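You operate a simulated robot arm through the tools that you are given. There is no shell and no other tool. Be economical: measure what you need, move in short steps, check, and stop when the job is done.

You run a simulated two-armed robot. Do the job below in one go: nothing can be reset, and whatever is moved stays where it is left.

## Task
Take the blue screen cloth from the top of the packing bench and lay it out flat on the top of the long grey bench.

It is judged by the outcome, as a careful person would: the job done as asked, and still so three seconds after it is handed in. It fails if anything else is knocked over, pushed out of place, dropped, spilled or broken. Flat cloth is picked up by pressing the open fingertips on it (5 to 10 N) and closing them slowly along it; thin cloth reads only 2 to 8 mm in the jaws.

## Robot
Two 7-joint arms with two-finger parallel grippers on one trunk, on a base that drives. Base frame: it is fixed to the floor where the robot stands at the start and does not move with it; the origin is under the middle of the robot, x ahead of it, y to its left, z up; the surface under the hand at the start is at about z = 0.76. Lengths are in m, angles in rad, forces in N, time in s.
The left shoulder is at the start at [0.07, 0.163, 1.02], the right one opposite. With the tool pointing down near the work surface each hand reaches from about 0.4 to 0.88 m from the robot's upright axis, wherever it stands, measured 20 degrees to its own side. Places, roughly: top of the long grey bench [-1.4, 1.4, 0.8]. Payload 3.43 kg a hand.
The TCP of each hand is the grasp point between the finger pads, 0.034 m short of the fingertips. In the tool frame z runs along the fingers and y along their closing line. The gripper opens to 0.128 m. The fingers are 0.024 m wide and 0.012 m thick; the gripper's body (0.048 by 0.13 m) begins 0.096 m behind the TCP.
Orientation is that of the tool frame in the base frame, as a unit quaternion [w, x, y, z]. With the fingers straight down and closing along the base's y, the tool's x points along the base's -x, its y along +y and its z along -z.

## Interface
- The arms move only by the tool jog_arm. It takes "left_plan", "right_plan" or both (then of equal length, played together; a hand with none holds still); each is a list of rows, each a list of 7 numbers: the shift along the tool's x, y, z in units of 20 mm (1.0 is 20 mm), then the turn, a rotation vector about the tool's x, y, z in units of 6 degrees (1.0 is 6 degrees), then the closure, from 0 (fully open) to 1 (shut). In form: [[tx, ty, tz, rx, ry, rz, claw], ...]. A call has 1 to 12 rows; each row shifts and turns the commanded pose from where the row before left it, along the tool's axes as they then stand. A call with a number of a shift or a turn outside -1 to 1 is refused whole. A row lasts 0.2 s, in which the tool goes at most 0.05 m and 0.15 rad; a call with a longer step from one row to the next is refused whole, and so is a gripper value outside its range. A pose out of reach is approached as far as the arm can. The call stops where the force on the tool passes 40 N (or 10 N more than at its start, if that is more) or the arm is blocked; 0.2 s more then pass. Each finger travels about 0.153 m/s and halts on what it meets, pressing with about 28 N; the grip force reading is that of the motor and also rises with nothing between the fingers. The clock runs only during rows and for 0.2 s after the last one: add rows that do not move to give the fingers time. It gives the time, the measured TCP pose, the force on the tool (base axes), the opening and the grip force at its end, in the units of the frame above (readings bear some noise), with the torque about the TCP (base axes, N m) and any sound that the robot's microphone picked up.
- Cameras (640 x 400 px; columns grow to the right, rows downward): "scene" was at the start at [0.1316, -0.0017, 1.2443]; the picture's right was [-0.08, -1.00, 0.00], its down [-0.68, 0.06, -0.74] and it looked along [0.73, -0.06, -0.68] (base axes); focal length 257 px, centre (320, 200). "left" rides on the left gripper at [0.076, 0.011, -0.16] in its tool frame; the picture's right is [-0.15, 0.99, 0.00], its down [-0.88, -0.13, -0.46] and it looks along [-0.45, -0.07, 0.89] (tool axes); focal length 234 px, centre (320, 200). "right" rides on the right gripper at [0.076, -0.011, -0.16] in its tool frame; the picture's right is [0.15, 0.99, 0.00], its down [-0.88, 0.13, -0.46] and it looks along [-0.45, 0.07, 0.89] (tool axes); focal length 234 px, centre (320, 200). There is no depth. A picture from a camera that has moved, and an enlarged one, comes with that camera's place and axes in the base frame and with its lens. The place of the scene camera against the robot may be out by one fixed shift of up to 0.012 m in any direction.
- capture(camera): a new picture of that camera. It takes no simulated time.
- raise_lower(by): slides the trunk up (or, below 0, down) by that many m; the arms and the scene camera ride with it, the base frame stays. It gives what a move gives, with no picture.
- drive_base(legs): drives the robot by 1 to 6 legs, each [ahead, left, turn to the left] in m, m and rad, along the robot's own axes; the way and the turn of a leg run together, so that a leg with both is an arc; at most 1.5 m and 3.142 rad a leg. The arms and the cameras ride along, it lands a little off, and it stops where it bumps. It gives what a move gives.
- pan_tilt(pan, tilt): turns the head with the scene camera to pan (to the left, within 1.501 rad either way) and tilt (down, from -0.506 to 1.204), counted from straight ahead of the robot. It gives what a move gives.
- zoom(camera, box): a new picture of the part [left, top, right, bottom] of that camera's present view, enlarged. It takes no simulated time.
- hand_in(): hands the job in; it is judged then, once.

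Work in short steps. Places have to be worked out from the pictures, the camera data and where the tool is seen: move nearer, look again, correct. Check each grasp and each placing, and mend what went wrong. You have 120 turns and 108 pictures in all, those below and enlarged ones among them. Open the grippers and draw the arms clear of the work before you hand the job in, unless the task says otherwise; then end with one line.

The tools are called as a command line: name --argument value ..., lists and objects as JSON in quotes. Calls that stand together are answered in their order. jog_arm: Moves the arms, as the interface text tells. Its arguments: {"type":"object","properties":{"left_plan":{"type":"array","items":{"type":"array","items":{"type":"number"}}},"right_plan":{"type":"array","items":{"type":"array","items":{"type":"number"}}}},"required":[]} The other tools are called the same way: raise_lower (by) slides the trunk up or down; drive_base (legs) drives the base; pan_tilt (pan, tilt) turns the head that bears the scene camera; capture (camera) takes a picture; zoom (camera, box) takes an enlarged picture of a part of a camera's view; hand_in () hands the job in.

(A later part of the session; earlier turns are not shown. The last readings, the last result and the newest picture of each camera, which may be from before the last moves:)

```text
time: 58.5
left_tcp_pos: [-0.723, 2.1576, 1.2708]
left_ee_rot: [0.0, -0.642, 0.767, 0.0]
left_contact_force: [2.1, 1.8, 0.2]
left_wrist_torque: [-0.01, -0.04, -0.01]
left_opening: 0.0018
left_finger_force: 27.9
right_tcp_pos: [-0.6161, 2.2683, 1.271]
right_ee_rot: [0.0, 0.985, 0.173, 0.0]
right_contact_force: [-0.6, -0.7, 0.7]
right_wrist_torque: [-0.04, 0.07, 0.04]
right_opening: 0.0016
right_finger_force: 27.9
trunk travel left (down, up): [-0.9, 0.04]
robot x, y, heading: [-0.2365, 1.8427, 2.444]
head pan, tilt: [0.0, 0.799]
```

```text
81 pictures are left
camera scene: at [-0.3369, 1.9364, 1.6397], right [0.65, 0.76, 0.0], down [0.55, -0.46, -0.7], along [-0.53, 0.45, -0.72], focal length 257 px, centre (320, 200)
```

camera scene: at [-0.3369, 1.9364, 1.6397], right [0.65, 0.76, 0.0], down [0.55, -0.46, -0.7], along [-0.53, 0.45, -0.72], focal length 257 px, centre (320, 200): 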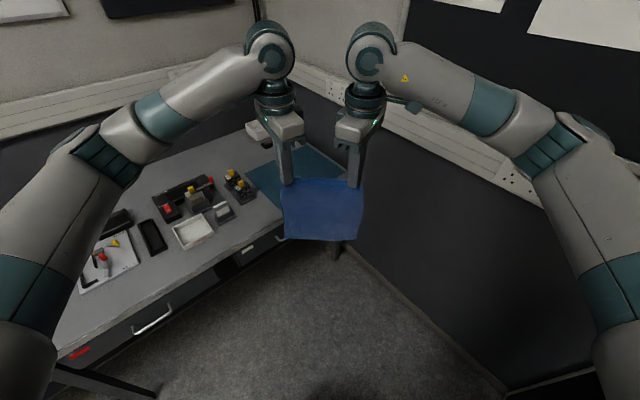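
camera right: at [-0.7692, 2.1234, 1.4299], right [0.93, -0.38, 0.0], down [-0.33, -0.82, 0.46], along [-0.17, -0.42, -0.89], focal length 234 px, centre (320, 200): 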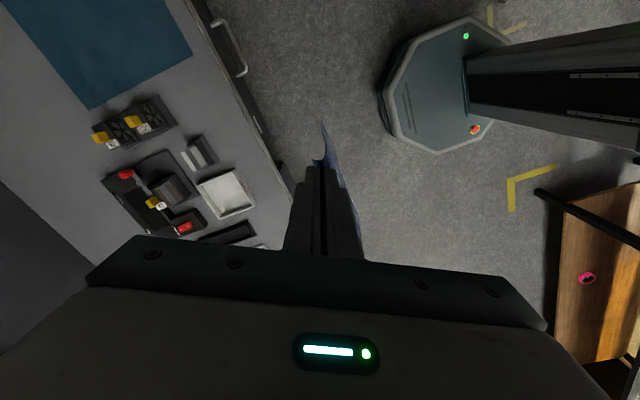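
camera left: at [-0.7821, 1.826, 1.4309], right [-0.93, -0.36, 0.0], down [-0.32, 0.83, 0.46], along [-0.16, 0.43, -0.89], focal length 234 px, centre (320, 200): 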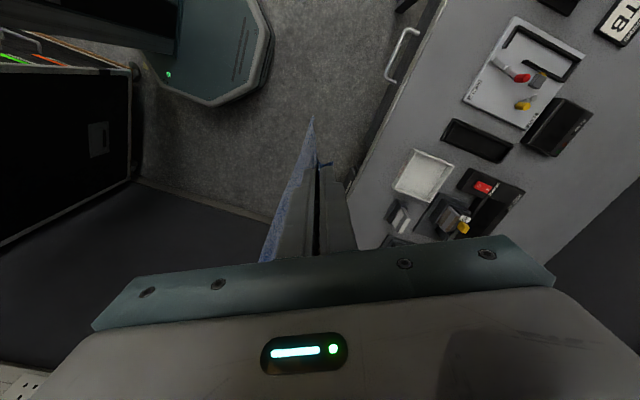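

The way is clear. I drive in to about (−0.63, 2.02).

drive_base --legs '[[0.41, 0.124, 0]]'

capture --camera "scene"

capture --camera "right"

capture --camera "left"

```text
time: 61.1
left_tcp_pos: [-1.1152, 2.3186, 1.2723]
left_ee_rot: [0.0, -0.645, 0.764, 0.0]
left_contact_force: [1.4, 1.2, 0.1]
left_wrist_torque: [0.08, -0.02, 0.0]
left_opening: 0.0018
left_finger_force: 28.5
right_tcp_pos: [-1.0096, 2.4307, 1.2712]
right_ee_rot: [0.0, 0.984, 0.176, 0.0]
right_contact_force: [-1.5, -1.5, 0.1]
right_wrist_torque: [-0.06, 0.07, 0.02]
right_opening: 0.0023
right_finger_force: 27.8
trunk travel left (down, up): [-0.9, 0.04]
robot x, y, heading: [-0.6264, 2.0118, 2.451]
head pan, tilt: [0.0, 0.799]
```

```text
80 pictures are left
camera scene: at [-0.7272, 2.0999, 1.6399], right [0.64, 0.77, 0.0], down [0.55, -0.46, -0.7], along [-0.54, 0.45, -0.72], focal length 257 px, centre (320, 200)
```

scene: 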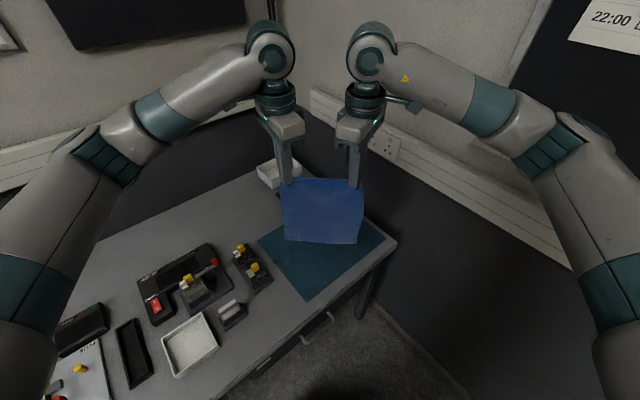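

```text
79 pictures are left
camera right: at [-0.9426, 2.4672, 1.4307], right [0.48, -0.88, 0.0], down [-0.78, -0.43, 0.46], along [-0.4, -0.22, -0.89], focal length 234 px, centre (320, 200)
```

right: 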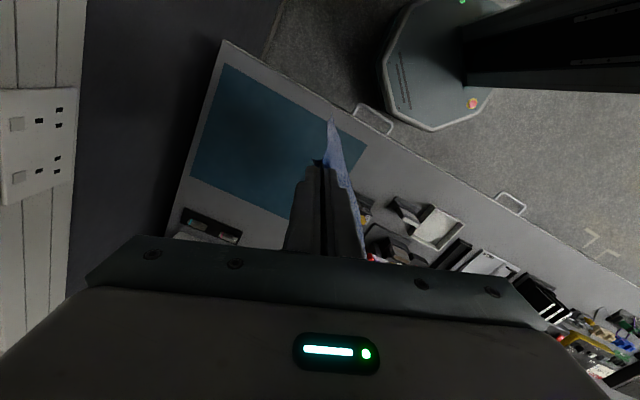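

```text
78 pictures are left
camera left: at [-1.1403, 2.2441, 1.4319], right [-0.95, 0.31, 0.0], down [0.28, 0.85, 0.46], along [0.14, 0.43, -0.89], focal length 234 px, centre (320, 200)
```

left: 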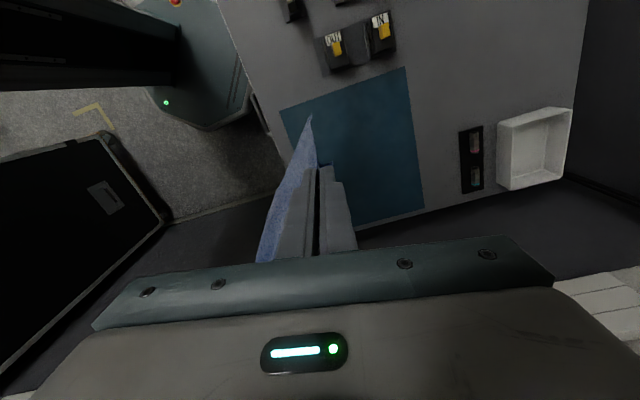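

Mat corners re-measured: x −1.344..−1.018, y 2.28..2.68, with its centre 0.725 m dead ahead of the robot. I raise the hands 0.14 m and move them out to 0.60, then bring the trunk down so the cloth's lower edge hangs just above the mat.

jog_arm --left_plan '[[-0.1, 0.17, -1, 0, 0, 0, 1], [-0.1, 0.17, -1, 0, 0, 0, 1], [-0.1, 0.17, -1, 0, 0, 0, 1], [-0.1, 0.17, -1, 0, 0, 0, 1], [-0.1, 0.17, -1, 0, 0, 0, 1], [-0.1, 0.17, -1, 0, 0, 0, 1], [-0.1, 0.17, -1, 0, 0, 0, 1], [0, 0, 0, 0, 0, 0, 1]]' --right_plan '[[-0.136, -0.236, -1, 0, 0, 0, 1], [-0.136, -0.236, -1, 0, 0, 0, 1], [-0.136, -0.236, -1, 0, 0, 0, 1], [-0.136, -0.236, -1, 0, 0, 0, 1], [-0.136, -0.236, -1, 0, 0, 0, 1], [-0.136, -0.236, -1, 0, 0, 0, 1], [-0.136, -0.236, -1, 0, 0, 0, 1], [0, 0, 0, 0, 0, 0, 1]]'

raise_lower --by -0.3

capture --camera "scene"

```text
time: 62.9
left_tcp_pos: [-1.137, 2.3354, 1.4112]
left_ee_rot: [-0.001, -0.645, 0.764, 0.001]
left_contact_force: [1.9, 2.0, 0.5]
left_wrist_torque: [0.07, -0.02, 0.02]
left_opening: 0.0015
left_finger_force: 28.4
right_tcp_pos: [-1.0415, 2.4559, 1.4104]
right_ee_rot: [0.0, 0.984, 0.177, -0.001]
right_contact_force: [-1.2, -2.3, -0.3]
right_wrist_torque: [-0.05, -0.01, 0.04]
right_opening: 0.002
right_finger_force: 27.9
trunk travel left (down, up): [-0.9, 0.04]
robot x, y, heading: [-0.625, 2.0113, 2.457]
head pan, tilt: [0.0, 0.799]
```

```text
time: 65.9
left_tcp_pos: [-1.1371, 2.336, 1.1115]
left_ee_rot: [0.0, -0.644, 0.765, 0.0]
left_contact_force: [0.7, 1.7, -0.1]
left_wrist_torque: [0.05, -0.05, 0.03]
left_opening: 0.0018
left_finger_force: 28.0
right_tcp_pos: [-1.0423, 2.4561, 1.1113]
right_ee_rot: [0.0, 0.984, 0.177, 0.0]
right_contact_force: [-1.2, -1.8, 0.4]
right_wrist_torque: [-0.06, 0.04, 0.03]
right_opening: 0.0016
right_finger_force: 28.3
trunk travel left (down, up): [-0.6, 0.34]
robot x, y, heading: [-0.6257, 2.0112, 2.449]
head pan, tilt: [0.0, 0.799]
```

```text
77 pictures are left
camera scene: at [-0.7287, 2.1006, 1.3398], right [0.64, 0.77, 0.0], down [0.55, -0.46, -0.7], along [-0.54, 0.44, -0.72], focal length 257 px, centre (320, 200)
```

scene: 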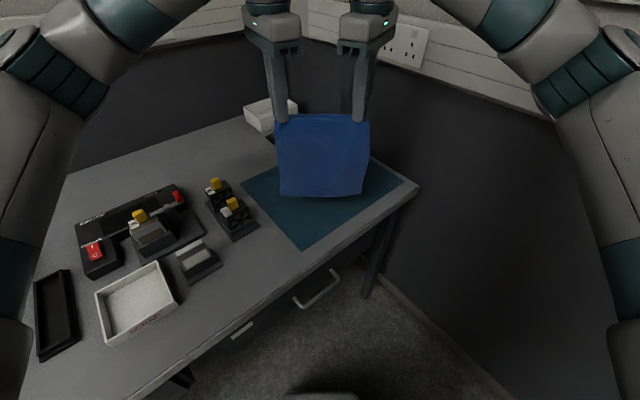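

The lower edge hangs just above the mat. I lower the trunk 5 cm more, then sweep the hands forward and down so the cloth lays itself from its bottom edge outwards.

raise_lower --by -0.05

jog_arm --left_plan '[[0, 0, 1, 0, 0, 0, 1], [-0.25, 0.433, 0.35, 0, 0, 0, 1], [-0.55, 0.953, 0.1, 0, 0, 0, 1], [-0.55, 0.953, 0.25, 0, 0, 0, 1], [-0.55, 0.953, 0.35, 0, 0, 0, 1], [-0.55, 0.953, 0.5, 0, 0, 0, 1], [-0.5, 0.866, 0.6, 0, 0, 0, 1], [-0.5, 0.866, 0.7, 0, 0, 0, 1], [-0.4, 0.693, 0.8, 0, 0, 0, 1], [-0.35, 0.606, 0.9, 0, 0, 0, 1], [0, 0, 0, 0, 0, 0, 1]]' --right_plan '[[0, 0, 1, 0, 0, 0, 1], [-0.25, -0.433, 0.35, 0, 0, 0, 1], [-0.55, -0.953, 0.1, 0, 0, 0, 1], [-0.55, -0.953, 0.25, 0, 0, 0, 1], [-0.55, -0.953, 0.35, 0, 0, 0, 1], [-0.55, -0.953, 0.5, 0, 0, 0, 1], [-0.5, -0.866, 0.6, 0, 0, 0, 1], [-0.5, -0.866, 0.7, 0, 0, 0, 1], [-0.4, -0.693, 0.8, 0, 0, 0, 1], [-0.35, -0.606, 0.9, 0, 0, 0, 1], [0, 0, 0, 0, 0, 0, 1]]'

capture --camera "scene"

```text
time: 66.8
left_tcp_pos: [-1.1382, 2.3358, 1.0601]
left_ee_rot: [0.0, -0.645, 0.764, 0.0]
left_contact_force: [1.8, 1.9, -0.3]
left_wrist_torque: [0.09, -0.03, 0.06]
left_opening: 0.0017
left_finger_force: 28.4
right_tcp_pos: [-1.0407, 2.4558, 1.0605]
right_ee_rot: [0.0, 0.984, 0.177, 0.0]
right_contact_force: [-1.8, -3.0, -1.0]
right_wrist_torque: [-0.05, 0.06, 0.0]
right_opening: 0.0018
right_finger_force: 28.2
trunk travel left (down, up): [-0.55, 0.39]
robot x, y, heading: [-0.6262, 2.0082, 2.447]
head pan, tilt: [0.0, 0.799]
```

```text
time: 69.2
left_tcp_pos: [-1.2663, 2.4436, 0.9492]
left_ee_rot: [0.0, -0.645, 0.764, 0.0]
left_contact_force: [0.6, -0.1, 0.5]
left_wrist_torque: [0.04, 0.01, 0.03]
left_opening: 0.002
left_finger_force: 28.5
right_tcp_pos: [-1.0657, 2.4733, 1.0074]
right_ee_rot: [-0.002, 0.985, 0.175, 0.0]
right_contact_force: [0.4, 0.6, 0.2]
right_wrist_torque: [0.01, 0.0, -0.05]
right_opening: 0.0
right_finger_force: 28.0
right hand out of reach, approached as far as the arm can: row 3, 4, 5, 6, 7, 8, 9, 10
trunk travel left (down, up): [-0.55, 0.39]
robot x, y, heading: [-0.6276, 2.011, 2.453]
head pan, tilt: [0.0, 0.799]
```

```text
76 pictures are left
camera scene: at [-0.7286, 2.1002, 1.2898], right [0.64, 0.77, 0.0], down [0.55, -0.46, -0.7], along [-0.54, 0.45, -0.72], focal length 257 px, centre (320, 200)
```

scene: 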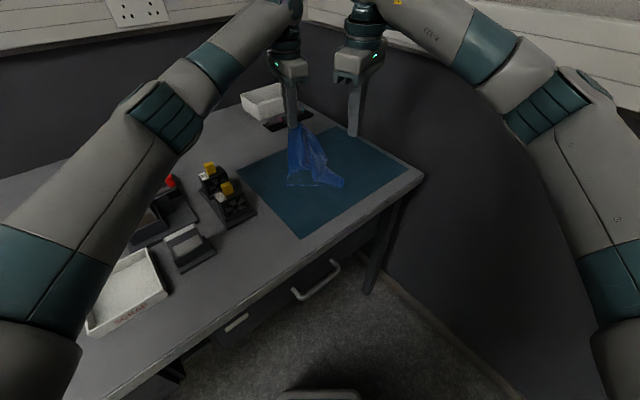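

The right wrist hit its limit partway and its corner slipped out; the left still holds its corner. I look closely before going on.

zoom --camera "scene" --box '[220, 100, 420, 225]'

capture --camera "right"

capture --camera "left"

```text
3.20 times, centred on (320, 162) of scene
camera zoom: at [-0.7286, 2.1002, 1.2898], right [0.64, 0.77, 0.0], down [0.55, -0.46, -0.7], along [-0.54, 0.45, -0.72], focal length 823 px, centre (320, 320)
```

zoom: 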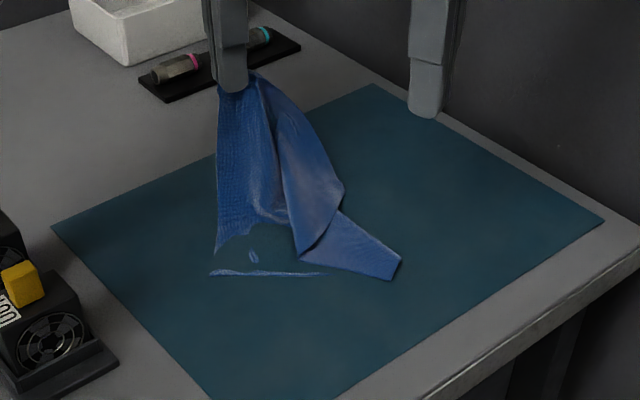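

```text
74 pictures are left
camera right: at [-0.999, 2.5099, 1.1665], right [0.48, -0.88, 0.0], down [-0.78, -0.43, 0.46], along [-0.4, -0.22, -0.89], focal length 234 px, centre (320, 200)
```

right: 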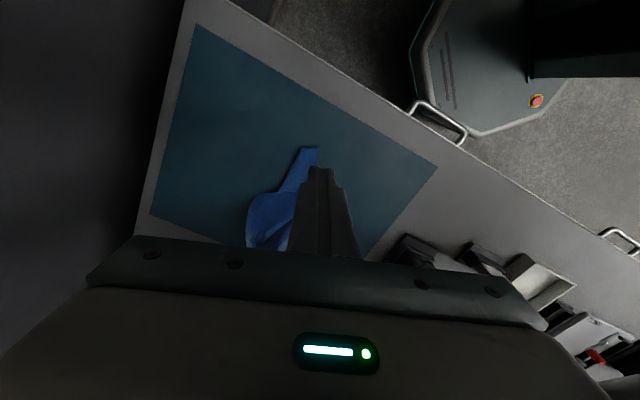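

```text
73 pictures are left
camera left: at [-1.2913, 2.3686, 1.1092], right [-0.95, 0.31, 0.0], down [0.28, 0.85, 0.46], along [0.14, 0.43, -0.89], focal length 234 px, centre (320, 200)
```

left: 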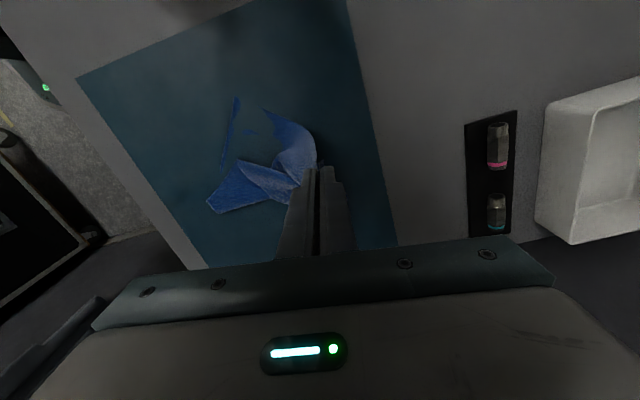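

The folded-over flap is the released corner, and both corners of the near edge lie flat on the mat. So I'll lay the rest down with the left hand, release, and re-pick by the two near corners, where both arms reach well.

jog_arm --left_plan '[[-0.25, 0.433, 0.8, 0, 0, 0, 1], [-0.25, 0.433, 0.9, 0, 0, 0, 1], [-0.25, 0.433, 0.9, 0, 0, 0, 1], [-0.25, 0.433, 0.9, 0, 0, 0, 1], [-0.25, 0.433, 0.9, 0, 0, 0, 1], [-0.25, 0.433, 0.9, 0, 0, 0, 1], [0, 0, 0.1, 0, 0, 0, 1], [0, 0, 0, 0, 0, 0, 1]]' --right_plan '[[0.5, 0, -0.5, 0, 0, 0, 0.75], [0.5, 0, -0.5, 0, 0, 0, 0.75], [0.5, 0, -0.5, 0, 0, 0, 0.75], [0.5, 0, -0.5, 0, 0, 0, 0.75], [0, 0, 0, 0, 0, 0, 0.75], [0, 0, 0, 0, 0, 0, 0.75], [0, 0, 0, 0, 0, 0, 0.75], [0, 0, 0, 0, 0, 0, 0.75]]'

zoom --camera "scene" --box '[220, 80, 440, 240]'

```text
time: 71.0
left_tcp_pos: [-1.3086, 2.4736, 0.8487]
left_ee_rot: [0.0, -0.645, 0.764, 0.0]
left_contact_force: [-0.2, 0.2, -0.7]
left_wrist_torque: [0.01, -0.04, 0.01]
left_opening: 0.0016
left_finger_force: 27.6
left hand out of reach, approached as far as the arm can: row 6
right_tcp_pos: [-1.0296, 2.4869, 1.0467]
right_ee_rot: [0.0, 0.984, 0.177, 0.0]
right_contact_force: [-0.1, 0.0, 0.2]
right_wrist_torque: [0.01, -0.02, -0.02]
right_opening: 0.0322
right_finger_force: 0.0
trunk travel left (down, up): [-0.55, 0.39]
robot x, y, heading: [-0.6263, 2.0127, 2.449]
head pan, tilt: [0.0, 0.799]
```

```text
2.50 times, centred on (330, 160) of scene
camera zoom: at [-0.7289, 2.1007, 1.2897], right [0.64, 0.77, 0.0], down [0.55, -0.46, -0.7], along [-0.54, 0.44, -0.72], focal length 643 px, centre (295, 300)
```

zoom: 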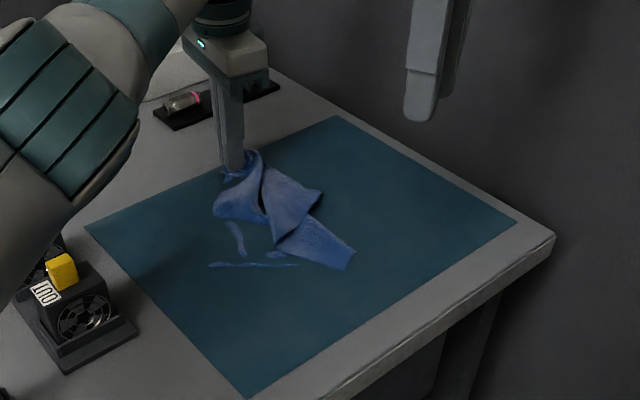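

Reach ends there with the tips about 1.5 cm above the mat. I open the left fingers, lift and draw it back.

jog_arm --left_plan '[[0, 0, 0.2, 0, 0, 0, 0.9], [0, 0, 0, 0, 0, 0, 0.75], [0, 0, 0, 0, 0, 0, 0.7], [0, 0, -0.5, 0, 0, 0, 0.7], [0, 0, -1, 0, 0, 0, 0.7], [0, 0, -1, 0, 0, 0, 0.7], [0, 0, -1, 0, 0, 0, 0.7], [0, 0, -1, 0, 0, 0, 0.7], [0.8, 0, -1, 0, 0, 0, 0.7], [1, 0, -1, 0, 0, 0, 0.7], [1, 0, 0, 0, 0, 0, 0.7], [1, -0.4, 0, 0, 0, 0, 0.7]]'

zoom --camera "scene" --box '[220, 80, 440, 240]'

capture --camera "left"

capture --camera "right"

```text
time: 73.6
left_tcp_pos: [-1.3397, 2.4259, 0.9838]
left_ee_rot: [0.0, -0.646, 0.764, -0.002]
left_contact_force: [0.3, -0.2, 0.9]
left_wrist_torque: [0.05, 0.01, -0.01]
left_opening: 0.0383
left_finger_force: 0.0
left hand out of reach, approached as far as the arm can: row 7, 9, 10, 11, 12
right_tcp_pos: [-1.0295, 2.4873, 1.0468]
right_ee_rot: [-0.001, 0.984, 0.177, 0.0]
right_contact_force: [-1.2, 0.3, -0.1]
right_wrist_torque: [0.02, 0.02, 0.01]
right_opening: 0.0319
right_finger_force: 0.1
trunk travel left (down, up): [-0.55, 0.39]
robot x, y, heading: [-0.6252, 2.0095, 2.449]
head pan, tilt: [0.0, 0.799]
```

```text
2.50 times, centred on (330, 160) of scene
camera zoom: at [-0.7288, 2.1003, 1.2898], right [0.64, 0.77, 0.0], down [0.55, -0.46, -0.7], along [-0.54, 0.44, -0.72], focal length 643 px, centre (295, 300)
```

zoom: 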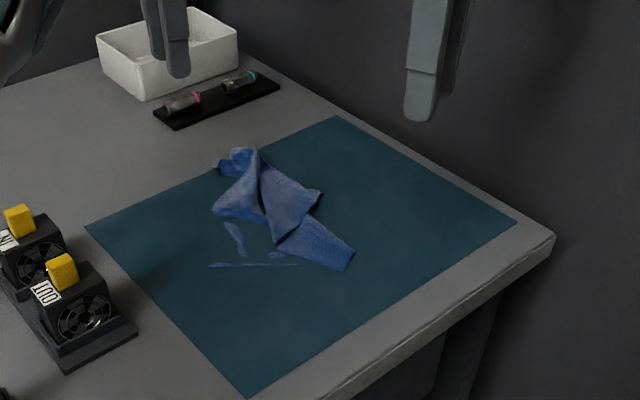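

```text
70 pictures are left
camera left: at [-1.3656, 2.352, 1.1436], right [-0.95, 0.31, 0.0], down [0.27, 0.85, 0.46], along [0.14, 0.43, -0.89], focal length 234 px, centre (320, 200)
```

left: 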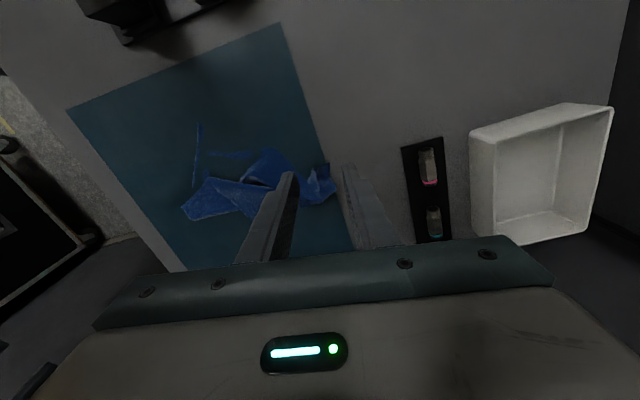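

```text
69 pictures are left
camera right: at [-0.9619, 2.5239, 1.2061], right [0.48, -0.88, 0.0], down [-0.78, -0.43, 0.46], along [-0.4, -0.22, -0.89], focal length 234 px, centre (320, 200)
```

right: 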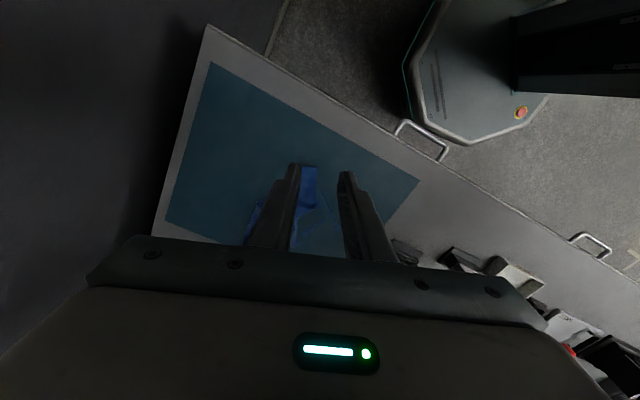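

Flat parts of the cloth show partly below the mat's surface, so the mat is paper thin and the cloth rests on the bench top itself. Before re-picking the near edge I test how far forward the right hand reaches with less yaw (30°).

jog_arm --right_plan '[[0, 0, 0, 0, 0, 1, 0.75], [0, 0, 0, 0, 0, 1, 0.75], [0, 0, 0, 0, 0, 1, 0.75], [0, 0, 0, 0, 0, 1, 0.75], [0, 0, 0, 0, 0, 1, 0.75], [-0.97, -0.2, 0, 0, 0, 0, 0.75], [-0.97, -0.2, 0, 0, 0, 0, 0.75], [-0.97, -0.2, 0, 0, 0, 0, 0.75], [-0.97, -0.2, 0, 0, 0, 0, 0.75], [-0.97, -0.2, 0, 0, 0, 0, 0.75], [-0.97, -0.2, 0, 0, 0, 0, 0.75], [-0.97, -0.2, 0, 0, 0, 0, 0.75]]'

```text
time: 76.2
left_tcp_pos: [-1.3406, 2.4258, 0.9839]
left_ee_rot: [0.001, -0.644, 0.765, -0.002]
left_contact_force: [-0.6, -0.1, 0.4]
left_wrist_torque: [0.0, -0.01, -0.01]
left_opening: 0.0386
left_finger_force: 0.0
right_tcp_pos: [-1.1592, 2.5373, 1.047]
right_ee_rot: [0.0, 0.997, -0.083, 0.0]
right_contact_force: [-1.3, 0.1, 0.2]
right_wrist_torque: [0.0, 0.01, -0.03]
right_opening: 0.0321
right_finger_force: 0.1
trunk travel left (down, up): [-0.55, 0.39]
robot x, y, heading: [-0.6257, 2.0113, 2.451]
head pan, tilt: [0.0, 0.799]
```

At 30° yaw the right arm reaches ahead freely. Near corners measured at robot-frame ahead 0.647, lateral 0.093 left and 0.055 right; I bring both hands above them (left yaw 90°, right 30°).

jog_arm --left_plan '[[0, 0, 0, 0, 0, 1, 0.78], [0, 0, 0, 0, 0, 1, 0.78], [0, 0, 0, 0, 0, 1, 0.78], [0, 0, 0, 0, 0, 1, 0.78], [0, 0, 0, 0, 0, 1, 0.78], [-0.43, -0.98, 0.6, 0, 0, 0, 0.78], [-0.43, -0.98, 0.6, 0, 0, 0, 0.78], [-0.43, -0.98, 0.6, 0, 0, 0, 0.78], [-0.43, -0.98, 0.6, 0, 0, 0, 0.78], [-0.43, -0.98, 0.6, 0, 0, 0, 0.78], [-0.43, -0.98, 0.6, 0, 0, 0, 0.78], [-0.43, -0.98, 0.6, 0, 0, 0, 0.78]]' --right_plan '[[0, 0, 0, 0, 0, 0, 0.78], [0, 0, 0, 0, 0, 0, 0.78], [0, 0, 0, 0, 0, 0, 0.78], [0, 0, 0, 0, 0, 0, 0.78], [0.34, 0.47, 0, 0, 0, 0, 0.78], [0.34, 0.47, 1, 0, 0, 0, 0.78], [0.34, 0.47, 1, 0, 0, 0, 0.78], [0.34, 0.47, 1, 0, 0, 0, 0.78], [0.34, 0.47, 1, 0, 0, 0, 0.78], [0.34, 0.47, 1, 0, 0, 0, 0.78], [0.34, 0.47, 1, 0, 0, 0, 0.78], [0, 0, 1, 0, 0, 0, 0.78]]'

capture --camera "left"

capture --camera "right"

zoom --camera "scene" --box '[220, 80, 440, 240]'

```text
time: 78.8
left_tcp_pos: [-1.2811, 2.4889, 0.9186]
left_ee_rot: [0.0, -0.426, 0.905, -0.002]
left_contact_force: [0.1, -0.4, -0.4]
left_wrist_torque: [-0.02, 0.01, 0.01]
left_opening: 0.0282
left_finger_force: 0.0
left hand out of reach, approached as far as the arm can: row 6, 7, 8, 9, 10, 11, 12
right_tcp_pos: [-1.1227, 2.4663, 0.9066]
right_ee_rot: [0.001, 0.996, -0.085, 0.0]
right_contact_force: [0.6, 0.0, 0.5]
right_wrist_torque: [-0.01, 0.0, 0.02]
right_opening: 0.0282
right_finger_force: 0.0
trunk travel left (down, up): [-0.55, 0.39]
robot x, y, heading: [-0.628, 2.0126, 2.446]
head pan, tilt: [0.0, 0.799]
```

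```text
68 pictures are left
camera left: at [-1.3388, 2.4367, 1.0788], right [-0.67, 0.74, 0.0], down [0.66, 0.6, 0.46], along [0.34, 0.3, -0.89], focal length 234 px, centre (320, 200)
```

left: 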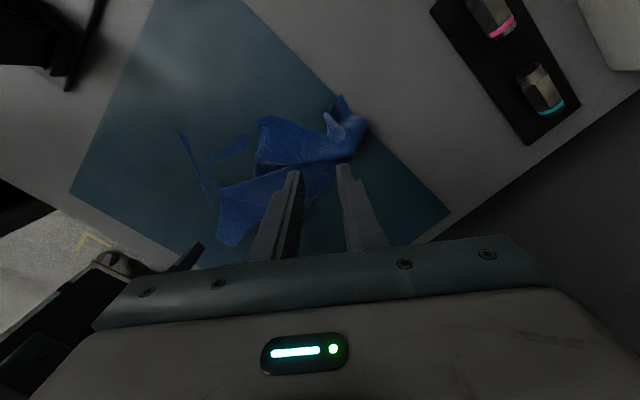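

```text
67 pictures are left
camera right: at [-1.046, 2.4644, 1.0657], right [-0.02, -1.0, 0.0], down [-0.89, 0.02, 0.46], along [-0.46, 0.01, -0.89], focal length 234 px, centre (320, 200)
```

right: 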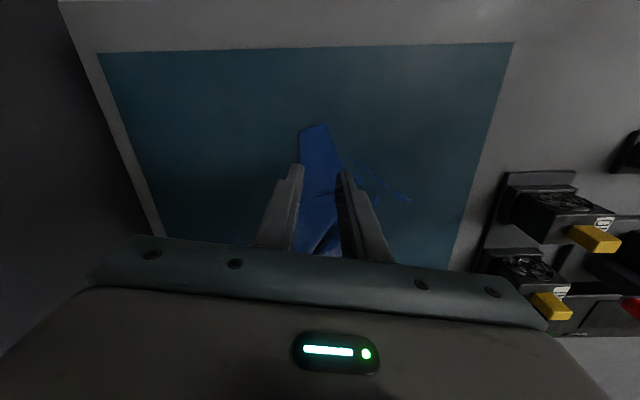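

```text
2.50 times, centred on (330, 160) of scene
camera zoom: at [-0.7289, 2.1015, 1.2897], right [0.64, 0.77, 0.0], down [0.55, -0.46, -0.7], along [-0.54, 0.44, -0.72], focal length 643 px, centre (295, 300)
```

zoom: 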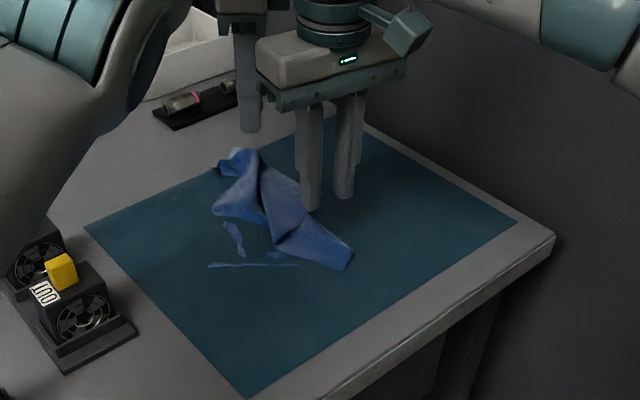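

The left wrist stalls at 90° yaw there, so I turn it back to about 42° and move it aside to the left. The right hand is already well placed over the near-right corner strip, so I lower it to contact.

jog_arm --left_plan '[[0, 0, 0, 0, 0, -1, 0.78], [0, 0, 0, 0, 0, -1, 0.78], [0, 0, 0, 0, 0, -1, 0.78], [0, 0, 0, 0, 0, -1, 0.78], [0, 0, 0, 0, 0, -1, 0.78], [0, 0, 0, 0, 0, -1, 0.78], [0, 0, 0, 0, 0, -1, 0.78], [0, 0, 0, 0, 0, -1, 0.78], [1, -0.2, 0, 0, 0, 0, 0.78], [1, -0.2, 0, 0, 0, 0, 0.78], [1, -0.2, 0, 0, 0, 0, 0.78], [1, -0.2, 0, 0, 0, 0, 0.78]]' --right_plan '[[0, 0, 0, 0, 0, 0, 0.78], [0, 0, 0, 0, 0, 0, 0.78], [0, 0, 0, 0, 0, 0, 0.78], [0, 0, 0, 0, 0, 0, 0.78], [0, 0, 0, 0, 0, 0, 0.78], [0, 0, 0.8, 0, 0, 0, 0.78], [0, 0, 0.8, 0, 0, 0, 0.78], [0, 0, 0.8, 0, 0, 0, 0.78], [0, 0, 0.6, 0, 0, 0, 0.78], [0, 0, 0.2, 0, 0, 0, 0.78], [0, 0, 0.2, 0, 0, 0, 0.78], [0, 0, 0, 0, 0, 0, 0.78]]'

capture --camera "right"

```text
time: 81.4
left_tcp_pos: [-1.3007, 2.4715, 0.9285]
left_ee_rot: [-0.001, 0.756, -0.655, 0.002]
left_contact_force: [0.4, 0.4, -0.5]
left_wrist_torque: [0.03, -0.01, -0.01]
left_opening: 0.0282
left_finger_force: 0.0
left hand out of reach, approached as far as the arm can: row 9, 10, 11, 12
right_tcp_pos: [-1.1226, 2.4643, 0.839]
right_ee_rot: [0.0, 0.997, -0.083, 0.0]
right_contact_force: [0.3, -0.3, 0.3]
right_wrist_torque: [-0.02, 0.01, -0.02]
right_opening: 0.0283
right_finger_force: 0.1
trunk travel left (down, up): [-0.55, 0.39]
robot x, y, heading: [-0.6229, 2.0101, 2.449]
head pan, tilt: [0.0, 0.799]
```

```text
65 pictures are left
camera right: at [-1.0459, 2.4624, 0.9982], right [-0.02, -1.0, 0.0], down [-0.89, 0.02, 0.46], along [-0.46, 0.01, -0.89], focal length 234 px, centre (320, 200)
```

right: 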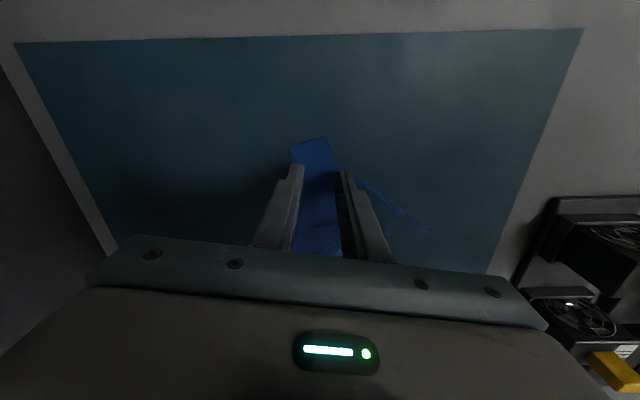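

The strip sits between the right fingertips. I lower gently until it presses.

jog_arm --right_plan '[[0, 0, 0.1, 0, 0, 0, 0.78], [0, 0, 0.1, 0, 0, 0, 0.78], [0, 0, 0.1, 0, 0, 0, 0.78], [0, 0, 0, 0, 0, 0, 0.78]]' --left_plan '[[0.3, -0.3, 0, 0, 0, 0, 0.78], [0.4, -0.4, 0, 0, 0, 0, 0.78], [0.5, -0.5, 0, 0, 0, 0, 0.78], [0, 0, 0, 0, 0, 0, 0.78]]'

```text
time: 82.4
left_tcp_pos: [-1.2913, 2.4747, 0.9324]
left_ee_rot: [0.0, 0.757, -0.654, 0.001]
left_contact_force: [0.3, -0.1, 0.0]
left_wrist_torque: [-0.04, 0.02, 0.0]
left_opening: 0.028
left_finger_force: 0.0
left hand out of reach, approached as far as the arm can: row 1, 2, 3
right_tcp_pos: [-1.1224, 2.4637, 0.8361]
right_ee_rot: [-0.001, 0.996, -0.084, -0.002]
right_contact_force: [-1.6, 2.0, 17.8]
right_wrist_torque: [0.02, -0.01, -0.01]
right_opening: 0.028
right_finger_force: 0.0
trunk travel left (down, up): [-0.55, 0.39]
robot x, y, heading: [-0.6275, 2.0134, 2.445]
head pan, tilt: [0.0, 0.799]
```

17.8 N is a bit much; I ease up 1.5 mm and close slowly.

jog_arm --right_plan '[[0, 0, -0.075, 0, 0, 0, 0.78], [0, 0, 0, 0, 0, 0, 0.8], [0, 0, 0, 0, 0, 0, 0.82], [0, 0, 0, 0, 0, 0, 0.84], [0, 0, 0, 0, 0, 0, 0.86], [0, 0, 0, 0, 0, 0, 0.88], [0, 0, 0, 0, 0, 0, 0.9], [0, 0, 0, 0, 0, 0, 0.93], [0, 0, 0, 0, 0, 0, 0.96], [0, 0, 0, 0, 0, 0, 1], [0, 0, 0, 0, 0, 0, 1]]'

capture --camera "right"

```text
time: 84.8
left_tcp_pos: [-1.2923, 2.4754, 0.9334]
left_ee_rot: [0.0, 0.756, -0.654, 0.0]
left_contact_force: [-0.2, -0.2, 0.1]
left_wrist_torque: [0.04, -0.01, -0.01]
left_opening: 0.0282
left_finger_force: 0.1
right_tcp_pos: [-1.1218, 2.4629, 0.8349]
right_ee_rot: [0.0, 0.996, -0.084, -0.001]
right_contact_force: [-0.1, 1.2, 17.5]
right_wrist_torque: [-0.02, -0.07, 0.0]
right_opening: 0.0024
right_finger_force: 27.7
trunk travel left (down, up): [-0.55, 0.39]
robot x, y, heading: [-0.6278, 2.0115, 2.45]
head pan, tilt: [0.0, 0.799]
```

```text
64 pictures are left
camera right: at [-1.0449, 2.462, 0.9946], right [-0.02, -1.0, 0.0], down [-0.89, 0.02, 0.46], along [-0.46, 0.01, -0.89], focal length 234 px, centre (320, 200)
```

right: 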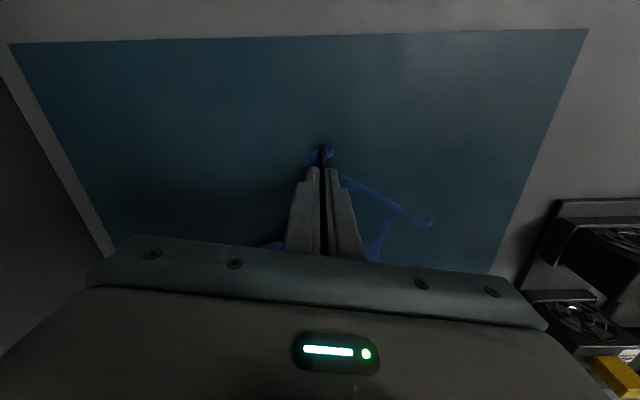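

The right hand holds the near-right corner (2.4 mm). I free the left arm by turning its yaw down further and drawing it up and back.

jog_arm --left_plan '[[0, 0, -0.5, 0, 0, -1, 0.78], [0, 0, -0.5, 0, 0, -1, 0.78], [0, 0, -0.5, 0, 0, -1, 0.78], [0.4, 0, -0.5, 0, 0, 0, 0.78], [0.6, 0, -0.5, 0, 0, 0, 0.78], [0.6, 0, -0.5, 0, 0, 0, 0.78], [0.6, 0, 0, 0, 0, 0, 0.78], [0, 0, 0, 0, 0, 0, 0.78]]'

capture --camera "scene"

```text
time: 86.6
left_tcp_pos: [-1.2726, 2.4342, 0.9932]
left_ee_rot: [0.001, 0.849, -0.528, 0.0]
left_contact_force: [-0.5, 0.4, -1.1]
left_wrist_torque: [-0.02, -0.01, 0.0]
left_opening: 0.0283
left_finger_force: 0.0
right_tcp_pos: [-1.1224, 2.4629, 0.8353]
right_ee_rot: [0.0, 0.996, -0.084, -0.002]
right_contact_force: [-0.2, -1.5, 17.0]
right_wrist_torque: [-0.07, -0.1, -0.01]
right_opening: 0.0026
right_finger_force: 28.2
trunk travel left (down, up): [-0.55, 0.39]
robot x, y, heading: [-0.6241, 2.0139, 2.449]
head pan, tilt: [0.0, 0.799]
```

```text
63 pictures are left
camera scene: at [-0.727, 2.0997, 1.29], right [0.64, 0.77, 0.0], down [0.55, -0.46, -0.7], along [-0.54, 0.45, -0.72], focal length 257 px, centre (320, 200)
```

scene: 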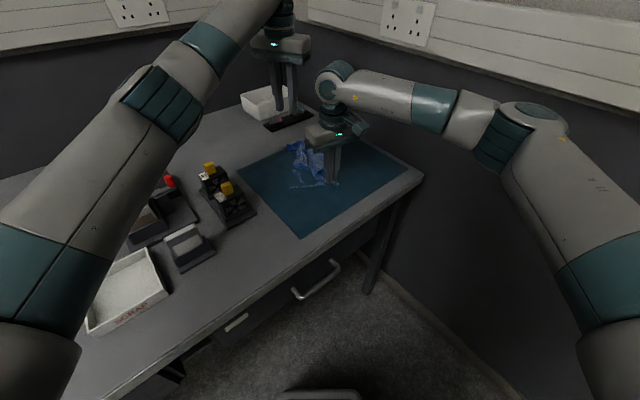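

The left arm is free again. I drag the right-held corner 4 cm to the right to straighten the near edge, then look for the near-left corner.

jog_arm --right_plan '[[0, 0, -0.2, 0, 0, 0, 1], [0.2, -0.35, -0.05, 0, 0, 0, 1], [0.2, -0.35, 0, 0, 0, 0, 1], [0.2, -0.35, 0, 0, 0, 0, 1], [0.2, -0.35, 0, 0, 0, 0, 1], [0.2, -0.35, 0, 0, 0, 0, 1], [0, 0, 0, 0, 0, 0, 1]]' --left_plan '[[0.8, 0, -0.2, 0, 0, 0, 0.78], [0.8, 0, 0, 0, 0, 0, 0.78], [0.8, 0, 0, 0, 0, 0, 0.78], [0, 0, 0, 0, 0, 0, 0.78], [0, 0, 0, 0, 0, 0, 0.78], [0, 0, 0, 0, 0, 0, 0.78], [0, 0, 0, 0, 0, 0, 0.78]]'

capture --camera "left"

zoom --camera "scene" --box '[220, 100, 420, 225]'

```text
time: 88.2
left_tcp_pos: [-1.2523, 2.3929, 0.9962]
left_ee_rot: [-0.001, 0.85, -0.527, 0.0]
left_contact_force: [0.1, 0.4, -0.2]
left_wrist_torque: [0.0, 0.0, -0.01]
left_opening: 0.0284
left_finger_force: 0.1
right_tcp_pos: [-1.0956, 2.4957, 0.8396]
right_ee_rot: [0.0, 0.996, -0.084, 0.0]
right_contact_force: [-0.9, -0.3, 0.0]
right_wrist_torque: [0.02, 0.01, 0.01]
right_opening: 0.0025
right_finger_force: 28.2
trunk travel left (down, up): [-0.55, 0.39]
robot x, y, heading: [-0.6258, 2.0111, 2.448]
head pan, tilt: [0.0, 0.799]
```

```text
62 pictures are left
camera left: at [-1.2303, 2.3193, 1.1555], right [-0.95, -0.31, 0.0], down [-0.27, 0.85, 0.46], along [-0.14, 0.43, -0.89], focal length 234 px, centre (320, 200)
```

left: 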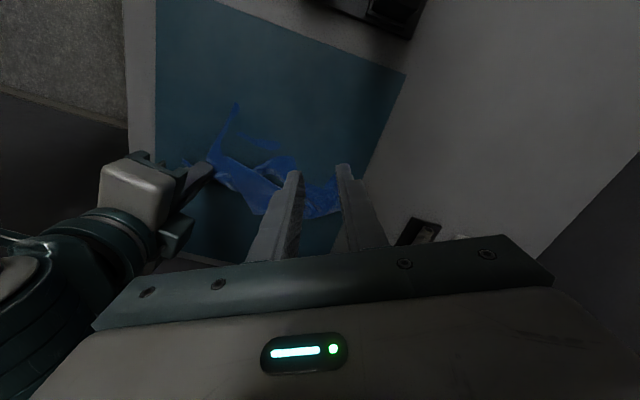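

```text
3.20 times, centred on (320, 162) of scene
camera zoom: at [-0.729, 2.1005, 1.2897], right [0.64, 0.77, 0.0], down [0.55, -0.46, -0.7], along [-0.54, 0.44, -0.72], focal length 823 px, centre (320, 320)
```

zoom: 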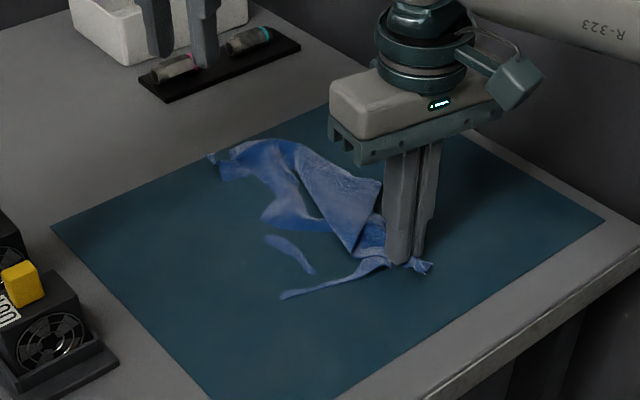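

The cloth's left edge (near-left to far-left corner, about 0.225 m) now lies straight, and its ends are far enough apart for both hands. I release the right, lift it clear and nudge the base 4 cm ahead, so right takes near-left and left takes far-left.

jog_arm --right_plan '[[0, 0, 0, 0, 0, 0, 0.9], [0, 0, 0, 0, 0, 0, 0.78], [0, 0, -0.3, 0, 0, 0, 0.78], [0, 0, -1, 0, 0, 0, 0.78], [0, 0, -1, 0, 0, 0, 0.78], [0, 0, -1, 0, 0, 0, 0.78], [0, 0, -1, 0, 0, 0, 0.78], [0, 0, -1, 0, 0, 0, 0.78], [0, 0, -1, 0, 0, 0, 0.78], [0, 0, 0, 0, 0, 0, 0.78]]'

drive_base --legs '[[0.04, 0, 0]]'

capture --camera "left"

capture --camera "right"

zoom --camera "scene" --box '[220, 100, 420, 225]'

```text
time: 90.4
left_tcp_pos: [-1.2531, 2.3938, 0.9964]
left_ee_rot: [0.0, 0.849, -0.528, 0.0]
left_contact_force: [-0.5, 0.2, -1.1]
left_wrist_torque: [0.0, 0.03, 0.01]
left_opening: 0.0281
left_finger_force: 0.1
right_tcp_pos: [-1.0969, 2.4973, 0.9654]
right_ee_rot: [0.0, 0.996, -0.085, 0.0]
right_contact_force: [-0.1, 0.0, 0.6]
right_wrist_torque: [-0.02, 0.0, -0.02]
right_opening: 0.0284
right_finger_force: 0.0
trunk travel left (down, up): [-0.55, 0.39]
robot x, y, heading: [-0.627, 2.0097, 2.45]
head pan, tilt: [0.0, 0.799]
```

```text
time: 91.3
left_tcp_pos: [-1.2833, 2.42, 0.9956]
left_ee_rot: [0.0, 0.85, -0.527, 0.0]
left_contact_force: [-0.1, -0.8, 0.2]
left_wrist_torque: [0.0, -0.04, 0.03]
left_opening: 0.0282
left_finger_force: 0.0
right_tcp_pos: [-1.1276, 2.5207, 0.9661]
right_ee_rot: [0.0, 0.996, -0.084, 0.0]
right_contact_force: [-0.8, 0.3, 0.2]
right_wrist_torque: [0.03, 0.0, 0.0]
right_opening: 0.0281
right_finger_force: 0.1
trunk travel left (down, up): [-0.55, 0.39]
robot x, y, heading: [-0.6542, 2.0338, 2.453]
head pan, tilt: [0.0, 0.799]
```

```text
60 pictures are left
camera left: at [-1.2606, 2.3447, 1.1558], right [-0.95, -0.31, 0.0], down [-0.27, 0.85, 0.46], along [-0.14, 0.43, -0.89], focal length 234 px, centre (320, 200)
```

left: 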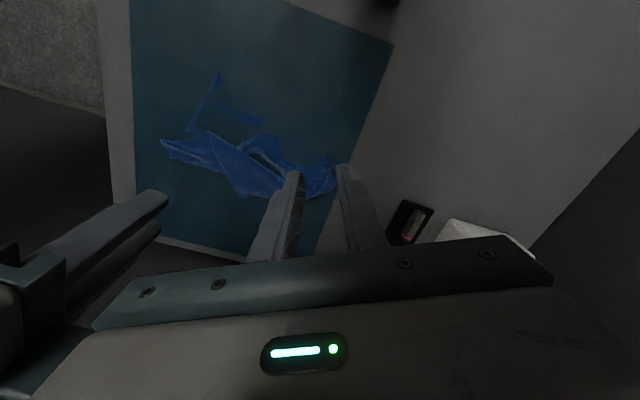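

```text
59 pictures are left
camera right: at [-1.0514, 2.5201, 1.1249], right [-0.02, -1.0, 0.0], down [-0.89, 0.02, 0.46], along [-0.46, 0.01, -0.89], focal length 234 px, centre (320, 200)
```

right: 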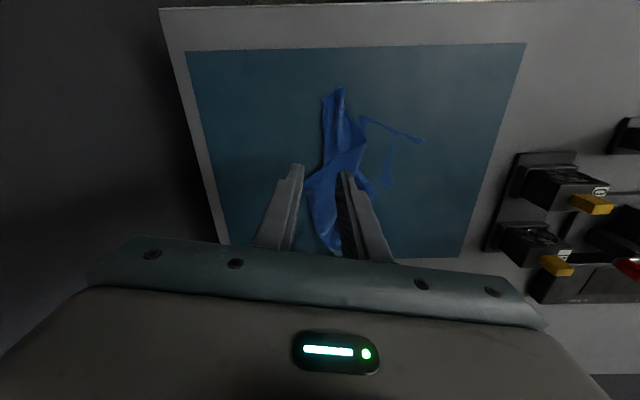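

```text
3.20 times, centred on (320, 162) of scene
camera zoom: at [-0.7593, 2.1258, 1.2899], right [0.64, 0.77, 0.0], down [0.55, -0.46, -0.7], along [-0.54, 0.44, -0.72], focal length 823 px, centre (320, 320)
```

zoom: 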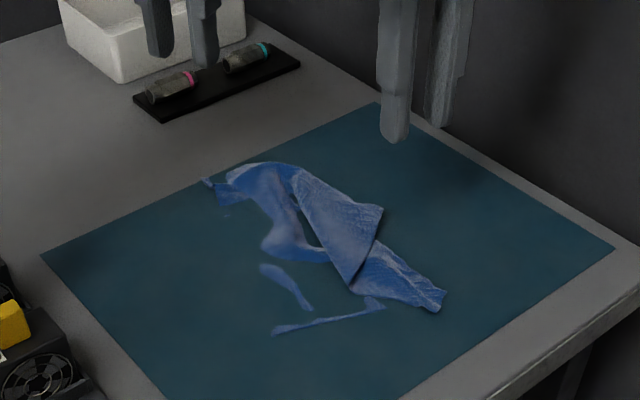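

Near-left corner is at (−1.130, 2.378), far-left about (−1.33, 2.455). I move the right over the first and the left over the second, down to about 1.5 cm above the mat, then check.

jog_arm --left_plan '[[-0.85, 0.4, 0, 0, 0, 0, 0.68], [-0.85, 0.4, 0, 0, 0, 0, 0.68], [-0.85, 0.4, 0, 0, 0, 0, 0.68], [0, 0, 0.9, 0, 0, 0, 0.68], [0, 0, 0.9, 0, 0, 0, 0.68], [0, 0, 0.9, 0, 0, 0, 0.68], [0, 0, 0.9, 0, 0, 0, 0.68], [0, 0, 0.9, 0, 0, 0, 0.68], [0, 0, 0.9, 0, 0, 0, 0.68], [0, 0, 0.9, 0, 0, 0, 0.68], [0, 0, 0.6, 0, 0, 0, 0.68], [0, 0, 0, 0, 0, 0, 0.68]]' --right_plan '[[0, 0.95, 0, 0, 0, 0, 0.75], [0, 0.95, 0, 0, 0, 0, 0.75], [0, 0.95, 0, 0, 0, 0, 0.75], [0, 0.95, 0, 0, 0, 0, 0.75], [0, 0.95, 0, 0, 0, 0, 0.75], [0, 0.95, 0, 0, 0, 0, 0.75], [0, 0, 1, 0, 0, 0, 0.75], [0, 0, 1, 0, 0, 0, 0.75], [0, 0, 1, 0, 0, 0, 0.75], [0, 0, 1, 0, 0, 0, 0.75], [0, 0, 1, 0, 0, 0, 0.75], [0, 0, 0.6, 0, 0, 0, 0.75]]'

capture --camera "left"

capture --camera "right"

zoom --camera "scene" --box '[220, 100, 420, 225]'

```text
time: 93.9
left_tcp_pos: [-1.3256, 2.453, 0.8572]
left_ee_rot: [0.0, 0.85, -0.527, 0.0]
left_contact_force: [1.4, 0.1, 0.1]
left_wrist_torque: [0.0, -0.01, 0.0]
left_opening: 0.041
left_finger_force: 0.1
right_tcp_pos: [-1.147, 2.4093, 0.8529]
right_ee_rot: [0.0, 0.997, -0.083, 0.0]
right_contact_force: [-0.3, 0.7, -0.3]
right_wrist_torque: [0.01, 0.01, -0.01]
right_opening: 0.032
right_finger_force: 0.1
trunk travel left (down, up): [-0.55, 0.39]
robot x, y, heading: [-0.6561, 2.0378, 2.446]
head pan, tilt: [0.0, 0.799]
```

```text
57 pictures are left
camera left: at [-1.3039, 2.3786, 1.0167], right [-0.95, -0.31, 0.0], down [-0.27, 0.85, 0.46], along [-0.14, 0.43, -0.89], focal length 234 px, centre (320, 200)
```

left: 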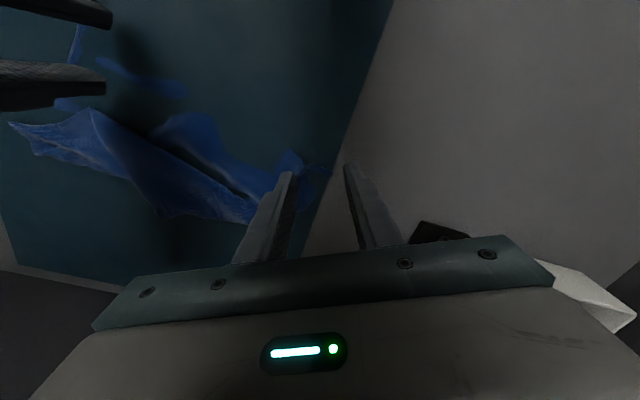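

```text
56 pictures are left
camera right: at [-1.0704, 2.4079, 1.0129], right [-0.02, -1.0, 0.0], down [-0.89, 0.02, 0.46], along [-0.46, 0.01, -0.89], focal length 234 px, centre (320, 200)
```

right: 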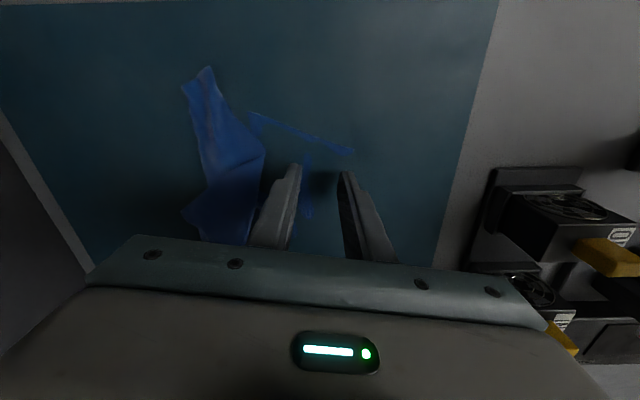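

```text
3.20 times, centred on (320, 162) of scene
camera zoom: at [-0.7593, 2.126, 1.2897], right [0.64, 0.77, 0.0], down [0.55, -0.46, -0.7], along [-0.54, 0.44, -0.72], focal length 823 px, centre (320, 320)
```

zoom: 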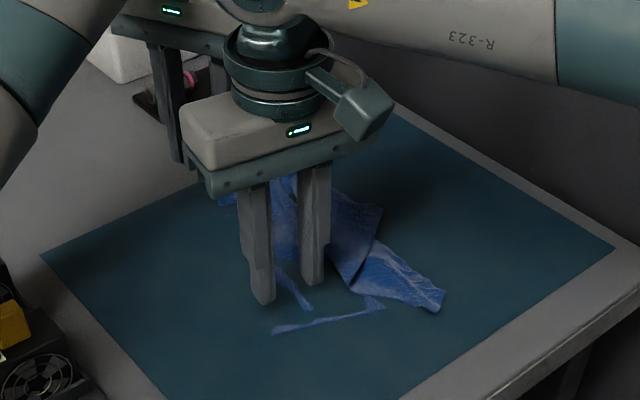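

Both are close. I shift each hand 1–2 cm inward onto the cloth and lower to light contact.

jog_arm --left_plan '[[-0.1, -0.45, 0, 0, 0, 0, 0.75], [-0.1, -0.45, 0, 0, 0, 0, 0.75], [0, 0, 0.4, 0, 0, 0, 0.75], [0, 0, 0.4, 0, 0, 0, 0.75], [0, 0, 0.18, 0, 0, 0, 0.75], [0, 0, 0.1, 0, 0, 0, 0.75], [0, 0, 0, 0, 0, 0, 0.75]]' --right_plan '[[0, -0.2, 0, 0, 0, 0, 0.75], [0, -0.2, 0, 0, 0, 0, 0.75], [0, 0, 0.3, 0, 0, 0, 0.75], [0, 0, 0.3, 0, 0, 0, 0.75], [0, 0, 0.2, 0, 0, 0, 0.75], [0, 0, 0.07, 0, 0, 0, 0.75], [0, 0, 0, 0, 0, 0, 0.75]]'

capture --camera "left"

capture --camera "right"

```text
time: 95.5
left_tcp_pos: [-1.3122, 2.4645, 0.836]
left_ee_rot: [0.0, 0.85, -0.527, 0.0]
left_contact_force: [0.6, -0.2, -0.4]
left_wrist_torque: [-0.03, 0.04, 0.0]
left_opening: 0.032
left_finger_force: 0.0
right_tcp_pos: [-1.146, 2.4166, 0.8368]
right_ee_rot: [0.0, 0.996, -0.084, 0.0]
right_contact_force: [-0.1, -1.1, -0.6]
right_wrist_torque: [-0.03, 0.01, 0.01]
right_opening: 0.0322
right_finger_force: 0.1
trunk travel left (down, up): [-0.55, 0.39]
robot x, y, heading: [-0.6583, 2.0343, 2.453]
head pan, tilt: [0.0, 0.799]
```

```text
54 pictures are left
camera left: at [-1.2904, 2.391, 0.9955], right [-0.95, -0.31, 0.0], down [-0.27, 0.85, 0.46], along [-0.14, 0.43, -0.89], focal length 234 px, centre (320, 200)
```

left: 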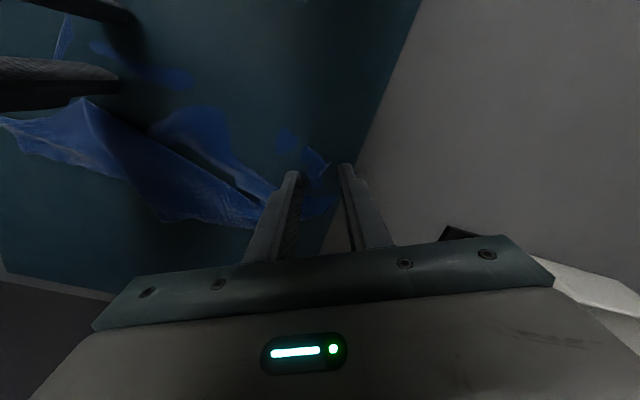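

```text
53 pictures are left
camera right: at [-1.0689, 2.4156, 0.9955], right [-0.02, -1.0, 0.0], down [-0.89, 0.02, 0.46], along [-0.46, 0.01, -0.89], focal length 234 px, centre (320, 200)
```

right: 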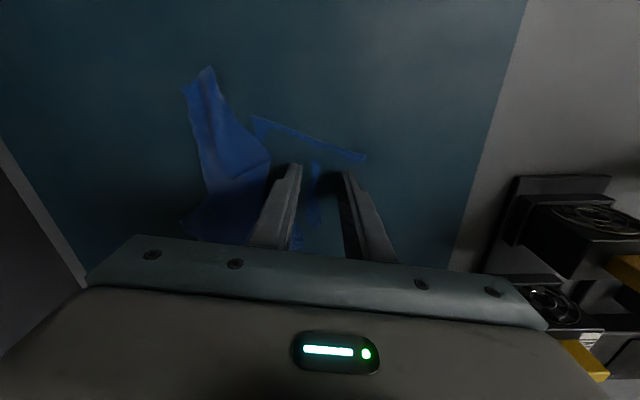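

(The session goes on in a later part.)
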